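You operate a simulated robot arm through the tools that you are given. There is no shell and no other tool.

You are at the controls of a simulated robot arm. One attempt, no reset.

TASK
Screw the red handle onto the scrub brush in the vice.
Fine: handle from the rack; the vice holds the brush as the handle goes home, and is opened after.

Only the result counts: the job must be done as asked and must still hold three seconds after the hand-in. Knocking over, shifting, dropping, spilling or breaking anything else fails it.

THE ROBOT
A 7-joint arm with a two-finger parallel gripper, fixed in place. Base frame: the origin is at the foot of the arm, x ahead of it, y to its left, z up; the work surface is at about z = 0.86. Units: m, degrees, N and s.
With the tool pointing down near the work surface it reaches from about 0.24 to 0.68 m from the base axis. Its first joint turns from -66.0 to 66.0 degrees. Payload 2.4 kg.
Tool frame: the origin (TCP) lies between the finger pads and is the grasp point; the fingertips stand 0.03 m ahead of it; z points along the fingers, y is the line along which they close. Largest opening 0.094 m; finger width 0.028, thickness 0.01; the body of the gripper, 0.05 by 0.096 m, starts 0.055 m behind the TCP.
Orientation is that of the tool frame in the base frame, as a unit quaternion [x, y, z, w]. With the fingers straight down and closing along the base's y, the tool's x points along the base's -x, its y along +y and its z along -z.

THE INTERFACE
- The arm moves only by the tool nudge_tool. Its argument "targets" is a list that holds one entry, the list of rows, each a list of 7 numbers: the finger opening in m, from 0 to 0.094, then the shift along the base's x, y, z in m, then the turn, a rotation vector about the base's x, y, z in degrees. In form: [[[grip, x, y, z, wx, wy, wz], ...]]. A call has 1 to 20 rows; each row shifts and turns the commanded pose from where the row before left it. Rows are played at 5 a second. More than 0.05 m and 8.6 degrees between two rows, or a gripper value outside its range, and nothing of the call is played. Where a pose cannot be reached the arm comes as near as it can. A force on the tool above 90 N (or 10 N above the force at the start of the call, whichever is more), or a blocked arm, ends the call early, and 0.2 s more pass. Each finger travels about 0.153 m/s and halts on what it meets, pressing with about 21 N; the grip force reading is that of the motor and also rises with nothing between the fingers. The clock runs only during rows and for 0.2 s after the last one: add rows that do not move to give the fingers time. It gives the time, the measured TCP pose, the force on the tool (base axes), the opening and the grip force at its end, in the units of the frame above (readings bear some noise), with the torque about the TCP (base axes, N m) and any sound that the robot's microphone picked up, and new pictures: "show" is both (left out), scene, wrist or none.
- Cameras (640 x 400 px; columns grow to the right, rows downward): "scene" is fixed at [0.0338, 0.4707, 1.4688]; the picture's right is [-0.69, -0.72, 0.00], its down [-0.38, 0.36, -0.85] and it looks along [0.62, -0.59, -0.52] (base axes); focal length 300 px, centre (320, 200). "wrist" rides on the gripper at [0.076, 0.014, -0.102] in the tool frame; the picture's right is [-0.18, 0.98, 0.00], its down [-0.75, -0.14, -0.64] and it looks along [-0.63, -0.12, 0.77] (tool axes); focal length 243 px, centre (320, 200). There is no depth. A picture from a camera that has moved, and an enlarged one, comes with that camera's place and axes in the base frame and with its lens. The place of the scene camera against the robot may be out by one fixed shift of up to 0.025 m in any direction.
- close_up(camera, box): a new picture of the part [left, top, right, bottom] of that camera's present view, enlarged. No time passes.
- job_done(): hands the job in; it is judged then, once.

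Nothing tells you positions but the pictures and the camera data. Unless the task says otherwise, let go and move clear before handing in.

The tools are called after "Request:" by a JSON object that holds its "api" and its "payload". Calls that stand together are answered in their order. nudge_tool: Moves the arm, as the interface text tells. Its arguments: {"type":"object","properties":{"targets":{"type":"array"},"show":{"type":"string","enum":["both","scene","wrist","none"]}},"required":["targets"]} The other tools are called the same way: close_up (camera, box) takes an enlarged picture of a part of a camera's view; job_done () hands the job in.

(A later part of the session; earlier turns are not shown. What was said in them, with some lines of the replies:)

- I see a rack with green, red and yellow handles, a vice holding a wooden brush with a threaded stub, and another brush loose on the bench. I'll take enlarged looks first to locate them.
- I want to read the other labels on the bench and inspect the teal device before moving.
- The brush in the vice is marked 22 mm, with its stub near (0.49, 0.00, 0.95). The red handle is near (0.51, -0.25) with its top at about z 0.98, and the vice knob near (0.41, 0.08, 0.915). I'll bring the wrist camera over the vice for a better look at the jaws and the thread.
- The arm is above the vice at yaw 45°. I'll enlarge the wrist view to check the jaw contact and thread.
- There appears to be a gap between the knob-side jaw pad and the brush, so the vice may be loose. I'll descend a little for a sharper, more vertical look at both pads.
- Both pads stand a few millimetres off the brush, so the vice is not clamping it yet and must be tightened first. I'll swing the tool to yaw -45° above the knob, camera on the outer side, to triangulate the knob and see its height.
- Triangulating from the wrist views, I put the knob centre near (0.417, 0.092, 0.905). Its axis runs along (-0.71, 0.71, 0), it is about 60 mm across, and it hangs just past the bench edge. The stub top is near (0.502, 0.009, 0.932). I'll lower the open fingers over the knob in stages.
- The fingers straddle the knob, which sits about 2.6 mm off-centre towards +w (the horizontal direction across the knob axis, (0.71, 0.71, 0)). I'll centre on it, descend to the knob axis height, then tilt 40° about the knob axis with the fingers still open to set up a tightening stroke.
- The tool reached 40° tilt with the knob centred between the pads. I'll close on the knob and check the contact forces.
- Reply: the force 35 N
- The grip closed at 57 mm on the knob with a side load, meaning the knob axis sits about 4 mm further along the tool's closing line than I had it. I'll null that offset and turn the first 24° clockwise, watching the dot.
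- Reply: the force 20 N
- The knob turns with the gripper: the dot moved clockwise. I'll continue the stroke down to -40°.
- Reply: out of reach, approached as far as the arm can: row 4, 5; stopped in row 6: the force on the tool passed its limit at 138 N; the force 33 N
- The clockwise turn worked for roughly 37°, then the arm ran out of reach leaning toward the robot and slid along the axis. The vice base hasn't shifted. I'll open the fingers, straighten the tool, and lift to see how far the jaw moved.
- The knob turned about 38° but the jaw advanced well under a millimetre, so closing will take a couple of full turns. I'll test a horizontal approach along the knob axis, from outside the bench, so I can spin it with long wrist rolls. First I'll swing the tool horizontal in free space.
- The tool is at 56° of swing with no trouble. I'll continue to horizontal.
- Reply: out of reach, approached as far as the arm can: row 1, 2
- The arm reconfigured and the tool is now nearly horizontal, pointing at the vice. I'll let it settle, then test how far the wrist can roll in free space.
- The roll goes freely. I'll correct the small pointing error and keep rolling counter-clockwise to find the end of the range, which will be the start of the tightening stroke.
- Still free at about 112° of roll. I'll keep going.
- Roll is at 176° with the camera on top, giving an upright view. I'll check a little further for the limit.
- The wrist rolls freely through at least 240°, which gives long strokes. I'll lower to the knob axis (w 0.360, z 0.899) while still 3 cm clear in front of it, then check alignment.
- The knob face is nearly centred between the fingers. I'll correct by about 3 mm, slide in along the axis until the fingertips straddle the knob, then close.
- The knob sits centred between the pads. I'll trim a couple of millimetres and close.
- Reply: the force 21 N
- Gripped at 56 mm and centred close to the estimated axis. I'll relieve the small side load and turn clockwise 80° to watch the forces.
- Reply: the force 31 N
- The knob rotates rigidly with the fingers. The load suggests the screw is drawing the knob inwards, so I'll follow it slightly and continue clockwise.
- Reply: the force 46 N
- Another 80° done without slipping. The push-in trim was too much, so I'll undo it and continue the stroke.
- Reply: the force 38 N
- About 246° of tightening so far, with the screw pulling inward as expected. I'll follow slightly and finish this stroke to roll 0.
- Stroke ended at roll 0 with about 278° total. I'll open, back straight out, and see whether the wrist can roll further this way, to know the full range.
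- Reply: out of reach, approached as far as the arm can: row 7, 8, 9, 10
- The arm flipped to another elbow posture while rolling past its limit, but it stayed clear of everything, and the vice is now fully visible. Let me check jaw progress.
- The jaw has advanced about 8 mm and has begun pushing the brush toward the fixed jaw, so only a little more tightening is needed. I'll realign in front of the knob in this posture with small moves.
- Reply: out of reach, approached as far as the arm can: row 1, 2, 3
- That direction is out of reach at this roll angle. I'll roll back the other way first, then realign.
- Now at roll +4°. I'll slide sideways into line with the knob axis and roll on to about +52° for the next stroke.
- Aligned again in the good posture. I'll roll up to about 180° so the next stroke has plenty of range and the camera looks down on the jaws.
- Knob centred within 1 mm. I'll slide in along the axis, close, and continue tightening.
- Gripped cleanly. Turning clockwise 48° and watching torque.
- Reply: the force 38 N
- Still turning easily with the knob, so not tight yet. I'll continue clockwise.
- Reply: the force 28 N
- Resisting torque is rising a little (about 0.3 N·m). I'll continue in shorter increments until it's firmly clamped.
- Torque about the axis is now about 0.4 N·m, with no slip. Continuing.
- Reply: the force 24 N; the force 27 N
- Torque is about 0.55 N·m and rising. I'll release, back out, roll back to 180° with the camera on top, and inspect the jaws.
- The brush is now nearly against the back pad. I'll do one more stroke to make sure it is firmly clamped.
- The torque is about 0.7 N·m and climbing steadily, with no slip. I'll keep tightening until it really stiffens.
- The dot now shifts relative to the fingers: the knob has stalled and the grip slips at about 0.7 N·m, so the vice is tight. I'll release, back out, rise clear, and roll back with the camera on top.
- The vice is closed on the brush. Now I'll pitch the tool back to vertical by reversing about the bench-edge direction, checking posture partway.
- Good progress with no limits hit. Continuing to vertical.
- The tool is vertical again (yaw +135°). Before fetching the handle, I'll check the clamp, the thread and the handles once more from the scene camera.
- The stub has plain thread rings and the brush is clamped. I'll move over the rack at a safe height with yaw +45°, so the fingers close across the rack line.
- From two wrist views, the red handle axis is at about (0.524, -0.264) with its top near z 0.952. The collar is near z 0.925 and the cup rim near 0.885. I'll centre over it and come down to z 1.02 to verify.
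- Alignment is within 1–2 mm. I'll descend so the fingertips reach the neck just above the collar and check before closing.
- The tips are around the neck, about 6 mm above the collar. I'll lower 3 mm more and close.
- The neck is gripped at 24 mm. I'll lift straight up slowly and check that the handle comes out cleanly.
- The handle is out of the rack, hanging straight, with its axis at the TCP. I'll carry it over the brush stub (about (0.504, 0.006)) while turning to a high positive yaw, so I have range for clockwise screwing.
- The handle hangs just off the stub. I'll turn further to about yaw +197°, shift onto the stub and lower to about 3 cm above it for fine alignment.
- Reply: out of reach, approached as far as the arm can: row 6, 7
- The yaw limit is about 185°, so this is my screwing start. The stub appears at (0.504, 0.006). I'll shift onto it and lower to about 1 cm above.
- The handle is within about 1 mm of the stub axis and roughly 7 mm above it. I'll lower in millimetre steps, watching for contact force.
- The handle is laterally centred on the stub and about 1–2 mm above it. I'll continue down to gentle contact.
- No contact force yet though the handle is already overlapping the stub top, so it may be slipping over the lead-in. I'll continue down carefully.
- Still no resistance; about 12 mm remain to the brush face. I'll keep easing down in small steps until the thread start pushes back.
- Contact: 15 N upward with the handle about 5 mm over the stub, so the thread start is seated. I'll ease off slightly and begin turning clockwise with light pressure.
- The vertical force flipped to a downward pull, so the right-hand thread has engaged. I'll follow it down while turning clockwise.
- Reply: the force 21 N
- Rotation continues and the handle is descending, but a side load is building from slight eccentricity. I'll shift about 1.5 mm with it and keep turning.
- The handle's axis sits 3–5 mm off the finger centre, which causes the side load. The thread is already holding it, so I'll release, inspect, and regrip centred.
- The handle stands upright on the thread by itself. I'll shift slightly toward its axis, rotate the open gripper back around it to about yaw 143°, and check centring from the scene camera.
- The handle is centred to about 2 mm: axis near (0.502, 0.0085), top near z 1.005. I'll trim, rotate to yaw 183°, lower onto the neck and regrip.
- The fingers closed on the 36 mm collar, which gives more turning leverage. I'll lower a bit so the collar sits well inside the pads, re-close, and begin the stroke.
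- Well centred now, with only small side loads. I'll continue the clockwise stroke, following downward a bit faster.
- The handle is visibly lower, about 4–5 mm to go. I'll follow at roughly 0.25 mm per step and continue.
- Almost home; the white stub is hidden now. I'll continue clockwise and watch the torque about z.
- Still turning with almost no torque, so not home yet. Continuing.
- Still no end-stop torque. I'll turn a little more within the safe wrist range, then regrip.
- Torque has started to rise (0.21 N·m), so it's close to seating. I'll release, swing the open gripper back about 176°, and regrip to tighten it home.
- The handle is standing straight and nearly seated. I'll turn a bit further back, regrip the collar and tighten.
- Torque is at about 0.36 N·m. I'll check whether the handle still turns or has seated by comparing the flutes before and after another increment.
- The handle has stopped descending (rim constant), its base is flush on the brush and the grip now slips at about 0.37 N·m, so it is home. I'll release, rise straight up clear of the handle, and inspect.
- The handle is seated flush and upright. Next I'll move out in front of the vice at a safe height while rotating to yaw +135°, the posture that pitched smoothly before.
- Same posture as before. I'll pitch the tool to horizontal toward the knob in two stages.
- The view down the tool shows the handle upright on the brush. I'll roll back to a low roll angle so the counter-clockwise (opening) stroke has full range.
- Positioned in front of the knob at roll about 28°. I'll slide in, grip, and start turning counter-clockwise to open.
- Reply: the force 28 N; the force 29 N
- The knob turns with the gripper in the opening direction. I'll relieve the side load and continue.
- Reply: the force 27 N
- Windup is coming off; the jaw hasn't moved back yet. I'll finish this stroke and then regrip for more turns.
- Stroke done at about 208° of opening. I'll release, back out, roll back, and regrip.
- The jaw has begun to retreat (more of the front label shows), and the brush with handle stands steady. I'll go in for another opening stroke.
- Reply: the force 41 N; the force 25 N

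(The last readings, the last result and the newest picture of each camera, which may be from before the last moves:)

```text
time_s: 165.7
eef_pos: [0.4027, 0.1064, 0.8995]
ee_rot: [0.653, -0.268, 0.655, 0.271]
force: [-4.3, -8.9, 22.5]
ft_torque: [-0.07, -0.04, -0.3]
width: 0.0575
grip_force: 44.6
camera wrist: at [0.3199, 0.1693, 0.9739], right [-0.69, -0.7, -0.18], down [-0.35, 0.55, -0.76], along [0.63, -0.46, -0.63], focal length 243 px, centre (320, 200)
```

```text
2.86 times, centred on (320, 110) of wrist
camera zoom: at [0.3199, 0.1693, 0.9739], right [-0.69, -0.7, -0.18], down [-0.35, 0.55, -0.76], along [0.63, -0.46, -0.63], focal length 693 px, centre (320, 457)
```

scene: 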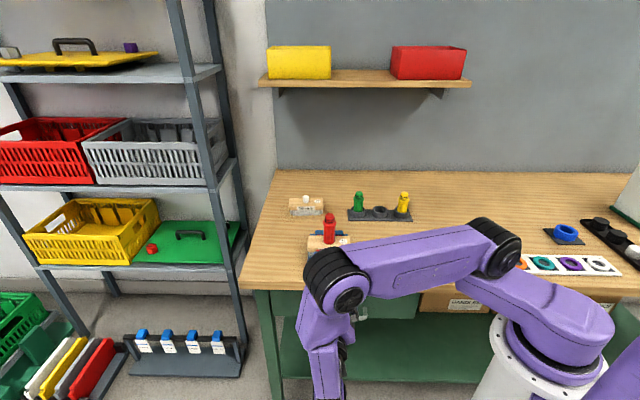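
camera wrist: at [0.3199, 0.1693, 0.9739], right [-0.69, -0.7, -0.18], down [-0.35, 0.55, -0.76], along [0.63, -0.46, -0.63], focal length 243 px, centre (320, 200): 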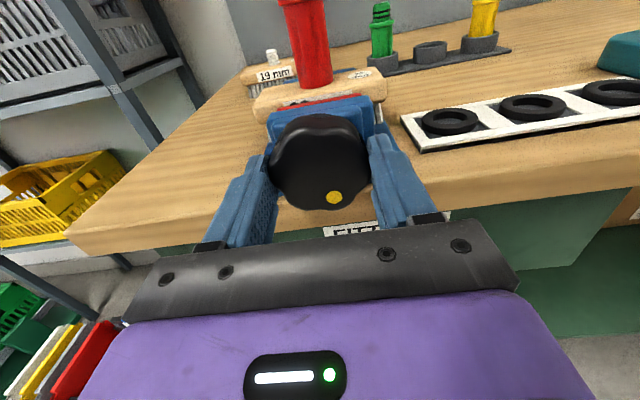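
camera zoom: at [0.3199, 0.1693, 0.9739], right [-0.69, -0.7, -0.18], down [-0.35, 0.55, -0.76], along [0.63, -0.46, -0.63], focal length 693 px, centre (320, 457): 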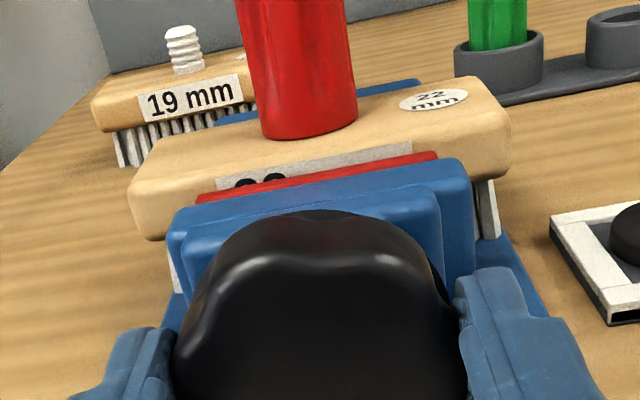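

The jaw is clearly backing away from the brush. I'll complete this stroke, then do another to open it generously.

Request:
{"api": "nudge_tool", "payload": {"targets": [[[0.02, 0, 0, 0.001, -5.657, 5.657, 0], [0.02, 0, 0, 0, -5.657, 5.657, 0], [0.02, 0, 0, 0, -5.657, 5.657, 0], [0.02, 0, 0, 0, -5.657, 5.657, 0], [0.02, 0, 0, 0, -5.657, 5.657, 0], [0.02, 0, 0, 0, -5.657, 5.657, 0], [0.02, 0, 0, 0, -5.657, 5.657, 0], [0.02, 0, 0, 0, 0, 0, 0], [0.094, 0, 0, 0, 0, 0, 0], [0.094, 0, 0, 0, 0, 0, 0], [0.094, -0.018, 0.018, 0, 0, 0, 0], [0.094, -0.018, 0.018, 0, 0, 0, 0], [0.094, 0, 0, 0, 5.657, -5.657, 0], [0.094, 0, 0, 0, 5.657, -5.657, 0], [0.094, 0, 0, 0, 5.657, -5.657, 0], [0.094, 0, 0, 0, 5.657, -5.657, 0], [0.094, 0, 0, 0, 5.657, -5.657, 0], [0.094, 0, 0, 0, 5.657, -5.657, 0], [0.094, 0, 0, 0, 5.657, -5.657, 0], [0.094, 0, 0, 0, 0, 0, 0]]], "show": "wrist"}}

Request:
{"api": "close_up", "payload": {"camera": "wrist", "box": [200, 40, 440, 200]}}

```text
time_s: 169.9
eef_pos: [0.3668, 0.1411, 0.8979]
ee_rot: [0.654, -0.271, 0.654, 0.269]
force: [-1.0, -0.6, -0.5]
ft_torque: [0.01, 0.0, -0.01]
width: 0.0941
grip_force: 0.1
camera wrist: at [0.2841, 0.2044, 0.9746], right [-0.69, -0.7, -0.19], down [-0.35, 0.56, -0.75], along [0.63, -0.46, -0.63], focal length 243 px, centre (320, 200)
```

wrist: 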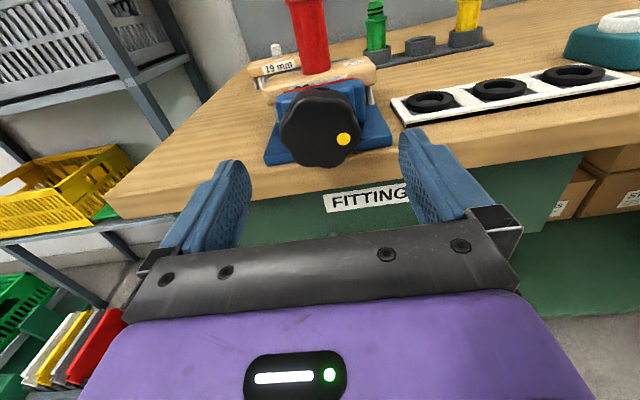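

```text
2.50 times, centred on (320, 120) of wrist
camera zoom: at [0.2841, 0.2044, 0.9746], right [-0.69, -0.7, -0.19], down [-0.35, 0.56, -0.75], along [0.63, -0.46, -0.63], focal length 606 px, centre (320, 400)
```

zoom: 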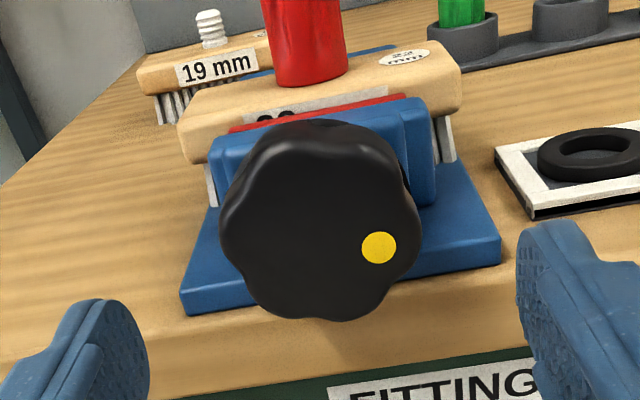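

The vice is partly open. One more stroke will take it past its original opening; rolling back for it now.

Request:
{"api": "nudge_tool", "payload": {"targets": [[[0.094, 0, 0, 0, 5.657, -5.657, 0], [0.094, 0, 0, 0, 5.657, -5.657, 0], [0.094, 0, 0, 0, 5.657, -5.657, 0], [0.094, 0, 0, 0, 5.657, -5.657, 0], [0.094, 0, 0, 0, 5.657, -5.657, 0], [0.094, 0, 0, 0, 5.657, -5.657, 0], [0.094, 0, 0, 0, 5.657, -5.657, 0], [0.094, 0, 0, 0, 5.657, -5.657, 0], [0.094, 0, 0, 0, 5.657, -5.657, 0], [0.094, 0, 0, 0, 5.657, -5.657, 0], [0.094, 0, 0, 0, 5.657, -5.657, 0], [0.094, 0, 0, 0, 5.657, -5.657, 0], [0.094, 0, 0, 0, 5.657, -5.657, 0], [0.094, 0, 0, 0, 5.657, -5.657, 0], [0.094, 0, 0, 0, 5.657, -5.657, 0], [0.094, 0, 0, 0, 5.657, -5.657, 0], [0.094, 0, 0, 0, 5.657, -5.657, 0], [0.094, 0, 0, 0, 5.657, -5.657, 0], [0.094, 0, 0, 0, 0, 0, 0]]], "show": "none"}}

Request:
{"api": "nudge_tool", "payload": {"targets": [[[0.094, 0.0178, -0.0172, 0.001, 0, 0, 0], [0.094, 0.018, -0.0175, 0, 0, 0, 0], [0.094, 0, 0, 0, 0, 0, 0], [0.02, 0, 0, 0, 0, 0, 0], [0.02, 0, 0, 0, 0, 0, 0], [0.02, 0, 0, 0, 0, 0, 0], [0.02, 0, 0, 0, -5.657, 5.657, 0], [0.02, 0, 0, 0, -5.657, 5.657, 0], [0.02, 0, 0, 0, -5.657, 5.657, 0], [0.02, 0, 0, 0, -5.657, 5.657, 0], [0.02, 0, 0, 0, -5.657, 5.657, 0], [0.02, 0, 0, 0, -5.657, 5.657, 0], [0.02, 0, 0, 0, 0, 0, 0]]], "show": "wrist"}}

```text
time_s: 173.9
eef_pos: [0.3668, 0.1421, 0.899]
ee_rot: [0.057, 0.704, -0.458, 0.539]
force: [0.0, -0.7, -0.2]
ft_torque: [-0.03, -0.01, -0.02]
width: 0.0941
grip_force: 0.1
```

```text
time_s: 176.7
eef_pos: [0.4036, 0.1084, 0.8981]
ee_rot: [-0.237, 0.667, -0.637, 0.306]
force: [-3.3, 14.4, -18.9]
ft_torque: [0.24, 0.15, -0.58]
width: 0.0575
grip_force: 44.7
camera wrist: at [0.2786, 0.1285, 0.8763], right [0.2, 0.2, -0.96], down [0.06, 0.97, 0.22], along [0.98, -0.1, 0.18], focal length 243 px, centre (320, 200)
```

wrist: 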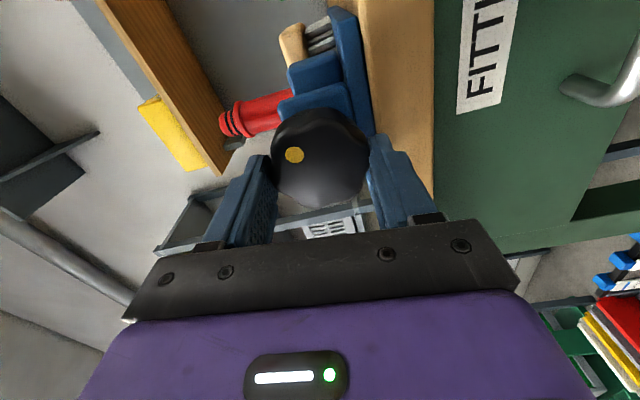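

Request:
{"api": "nudge_tool", "payload": {"targets": [[[0.02, 0, 0.001, -0.001, -5.657, 5.657, 0], [0.02, 0, 0, 0, -5.657, 5.657, 0], [0.02, 0, 0, 0, -5.657, 5.657, 0], [0.02, 0, 0, 0, -5.657, 5.657, 0], [0.02, 0, 0, 0, -5.657, 5.657, 0], [0.02, 0, 0, 0, -5.657, 5.657, 0], [0.02, 0, 0, 0, -5.657, 5.657, 0], [0.02, 0, 0, 0, -5.657, 5.657, 0], [0.02, 0, 0, 0, -5.657, 5.657, 0], [0.02, 0, 0, 0, -5.657, 5.657, 0], [0.02, 0, 0, 0, -5.657, 5.657, 0], [0.02, 0, 0, 0, -5.657, 5.657, 0], [0.02, 0, 0, 0, 0, 0, 0]]], "show": "wrist"}}

Request:
{"api": "close_up", "payload": {"camera": "wrist", "box": [220, 40, 420, 180]}}

```text
time_s: 179.5
eef_pos: [0.4019, 0.1063, 0.899]
ee_rot: [0.653, -0.273, 0.653, 0.271]
force: [-11.1, -18.8, -8.1]
ft_torque: [1.31, -1.06, -0.2]
width: 0.0568
grip_force: 44.8
camera wrist: at [0.3201, 0.1695, 0.9751], right [-0.7, -0.69, -0.19], down [-0.35, 0.56, -0.75], along [0.62, -0.46, -0.63], focal length 243 px, centre (320, 200)
```

wrist: 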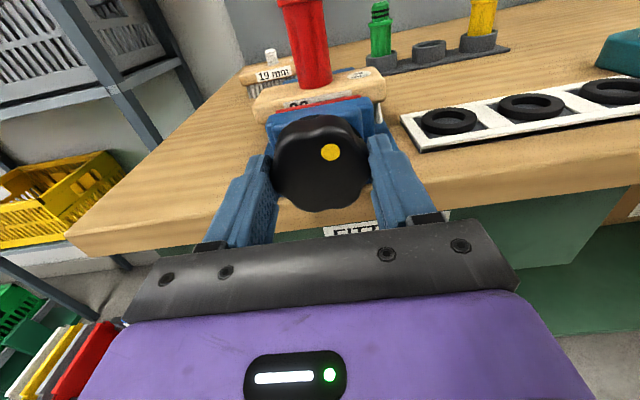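

```text
2.86 times, centred on (320, 110) of wrist
camera zoom: at [0.3201, 0.1695, 0.9751], right [-0.7, -0.69, -0.19], down [-0.35, 0.56, -0.75], along [0.62, -0.46, -0.63], focal length 693 px, centre (320, 457)
```

zoom: 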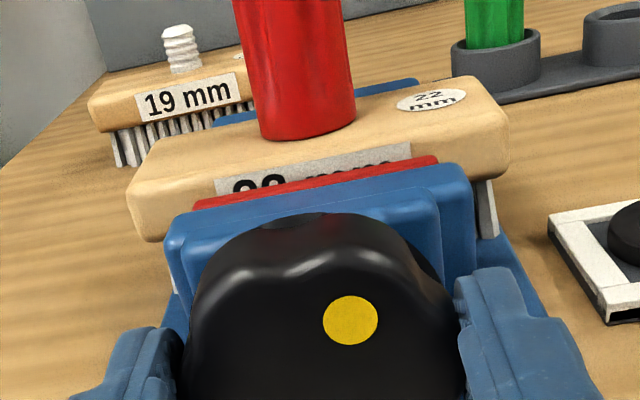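

A hard stop: torque jumped to about 1.7 N·m opposing and the grip slipped, so the vice is at its fully open limit. I'll release, back out, and rise clear to inspect.

Request:
{"api": "nudge_tool", "payload": {"targets": [[[0.02, 0, 0, 0, 2.83, -2.83, 0], [0.094, 0, 0, 0, 0, 0, 0], [0.094, 0, 0, 0, 0, 0, 0], [0.094, -0.018, 0.018, 0, 0, 0, 0], [0.094, -0.018, 0.018, 0, 0, 0, 0], [0.094, -0.012, 0.012, 0.02, 0, 0, 0], [0.094, 0, 0, 0.04, 0, 0, 0], [0.094, 0, 0, 0.04, 0, 0, 0], [0.094, 0, 0, 0.04, 0, 0, 0], [0.094, 0, 0, 0.02, 0, 0, 0], [0.094, 0, 0, 0, 0, 0, 0]]]}}

Request:
{"api": "close_up", "payload": {"camera": "wrist", "box": [240, 80, 440, 240]}}

```text
time_s: 181.9
eef_pos: [0.3517, 0.1569, 1.0599]
ee_rot: [0.644, -0.292, 0.662, 0.247]
force: [0.1, 0.4, 0.4]
ft_torque: [-0.03, 0.01, 0.02]
width: 0.0939
grip_force: 0.0
camera wrist: at [0.2656, 0.2146, 1.1341], right [-0.68, -0.69, -0.25], down [-0.32, 0.59, -0.74], along [0.66, -0.43, -0.62], focal length 243 px, centre (320, 200)
```

scene: 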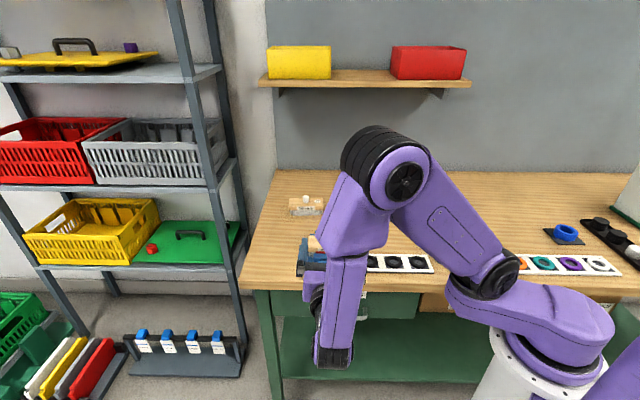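
wrist: 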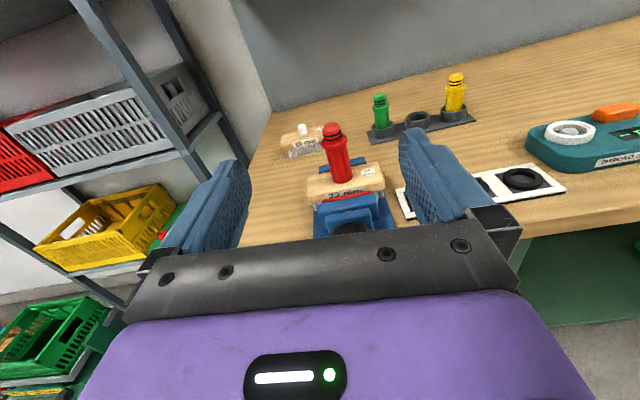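

```text
2.50 times, centred on (340, 160) of wrist
camera zoom: at [0.2656, 0.2146, 1.1341], right [-0.68, -0.69, -0.25], down [-0.32, 0.59, -0.74], along [0.66, -0.43, -0.62], focal length 606 px, centre (270, 300)
```

zoom: 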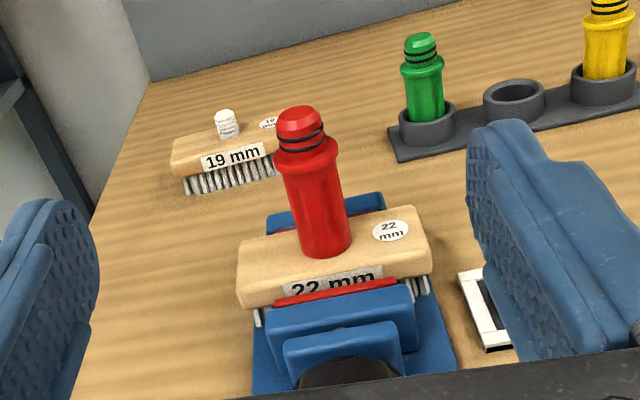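

The vice is open and the brush stands in it with the red handle fitted. I'll bring the tool back to vertical the same smooth way and move clear for a final look.

Request:
{"api": "nudge_tool", "payload": {"targets": [[[0.094, 0, 0, 0.01, 5.657, 5.657, 0], [0.094, 0, 0, 0.01, 5.657, 5.657, 0], [0.094, 0, 0, 0.01, 5.657, 5.657, 0], [0.094, 0, 0, 0.01, 5.657, 5.657, 0], [0.094, 0, 0, 0.01, 5.657, 5.657, 0], [0.094, 0, 0, 0, 5.657, 5.657, 0], [0.094, 0, 0, 0, 5.657, 5.657, 0], [0.094, 0, 0, 0, 5.657, 5.657, 0], [0.094, 0, 0, 0, 5.657, 5.657, 0], [0.094, 0, 0, 0, 5.657, 5.657, 0], [0.094, 0, 0, 0, 5.657, 5.657, 0], [0.094, 0, 0, 0, 1.414, 1.414, 0], [0.094, 0, 0, 0.02, 0, 0, 0], [0.094, 0, 0, 0.04, 0, 0, 0], [0.094, 0, 0, 0.04, 0, 0, 0], [0.094, 0, 0, 0.03, 0, 0, 0], [0.094, 0, 0, 0, 0, 0, 0]]]}}

Request:
{"api": "close_up", "payload": {"camera": "scene", "box": [290, 200, 370, 300]}}

Request:
{"api": "close_up", "payload": {"camera": "scene", "box": [300, 205, 360, 265]}}

```text
time_s: 185.5
eef_pos: [0.3527, 0.1575, 1.2369]
ee_rot: [0.91, -0.414, 0.0, -0.001]
force: [0.2, -0.7, 0.0]
ft_torque: [-0.01, -0.03, 0.0]
width: 0.0942
grip_force: 0.1
camera wrist: at [0.3936, 0.09, 1.3394], right [-0.86, -0.51, 0.0], down [-0.39, 0.66, 0.64], along [-0.33, 0.56, -0.77], focal length 243 px, centre (320, 200)
```

scene: 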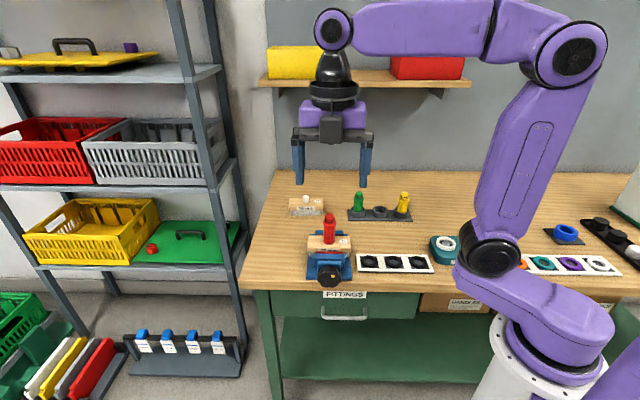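
wrist: 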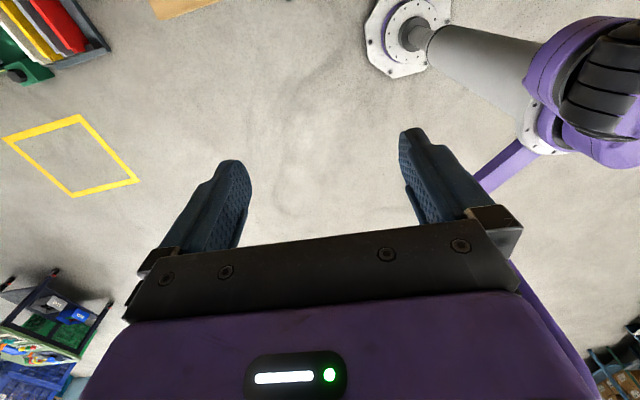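

```text
4.00 times, centred on (330, 250) of scene
camera zoom: at [0.0338, 0.4707, 1.4688], right [-0.69, -0.72, 0.0], down [-0.38, 0.36, -0.85], along [0.62, -0.59, -0.52], focal length 1199 px, centre (280, 0)
```

zoom: 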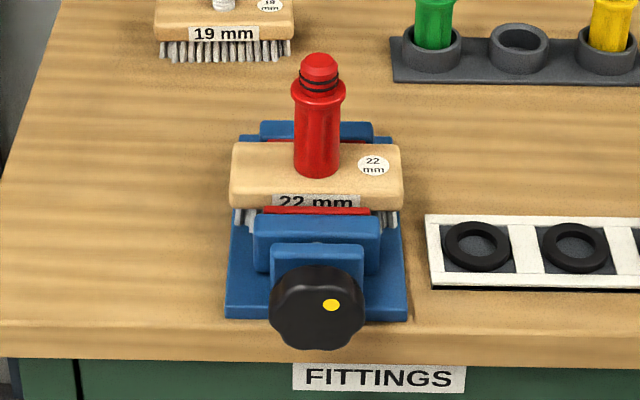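

```text
6.67 times, centred on (330, 235) of scene
camera zoom: at [0.0338, 0.4707, 1.4688], right [-0.69, -0.72, 0.0], down [-0.38, 0.36, -0.85], along [0.62, -0.59, -0.52], focal length 1999 px, centre (253, -33)
```

zoom: 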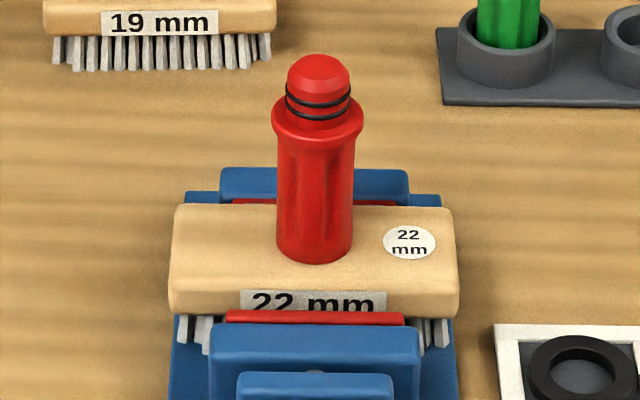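

The red handle is screwed down flush on the 22 mm brush, with the stub hidden, and the vice jaws are fully open. The rack, the other handles and the second brush are undisturbed, and the arm is well clear. I'm handing it in.

Request:
{"api": "job_done", "payload": {}}

```text
The job is handed in.
```

The red handle from the rack is screwed onto the 22 mm brush in the vice. It sits flush, with the threaded stub fully covered, and stands upright.

- **Vice before screwing:** It was not gripping the brush at the start, so I tightened it until the knob stalled and my grip slipped at about 0.7 N·m. It held the brush the whole time the handle went on.
- **Handle:** I turned it clockwise until it stopped going down. After that the fingers slipped on its collar at about 0.37 N·m, so I took that as home.
- **Vice after screwing:** It is open to its mechanical stop, a little wider than at the start.
- **Surroundings:** In the last scene picture the rack, the other handles, the second brush and the trays looked undisturbed. The gripper is open and clear.

The job is handed in. I have not been told the result.
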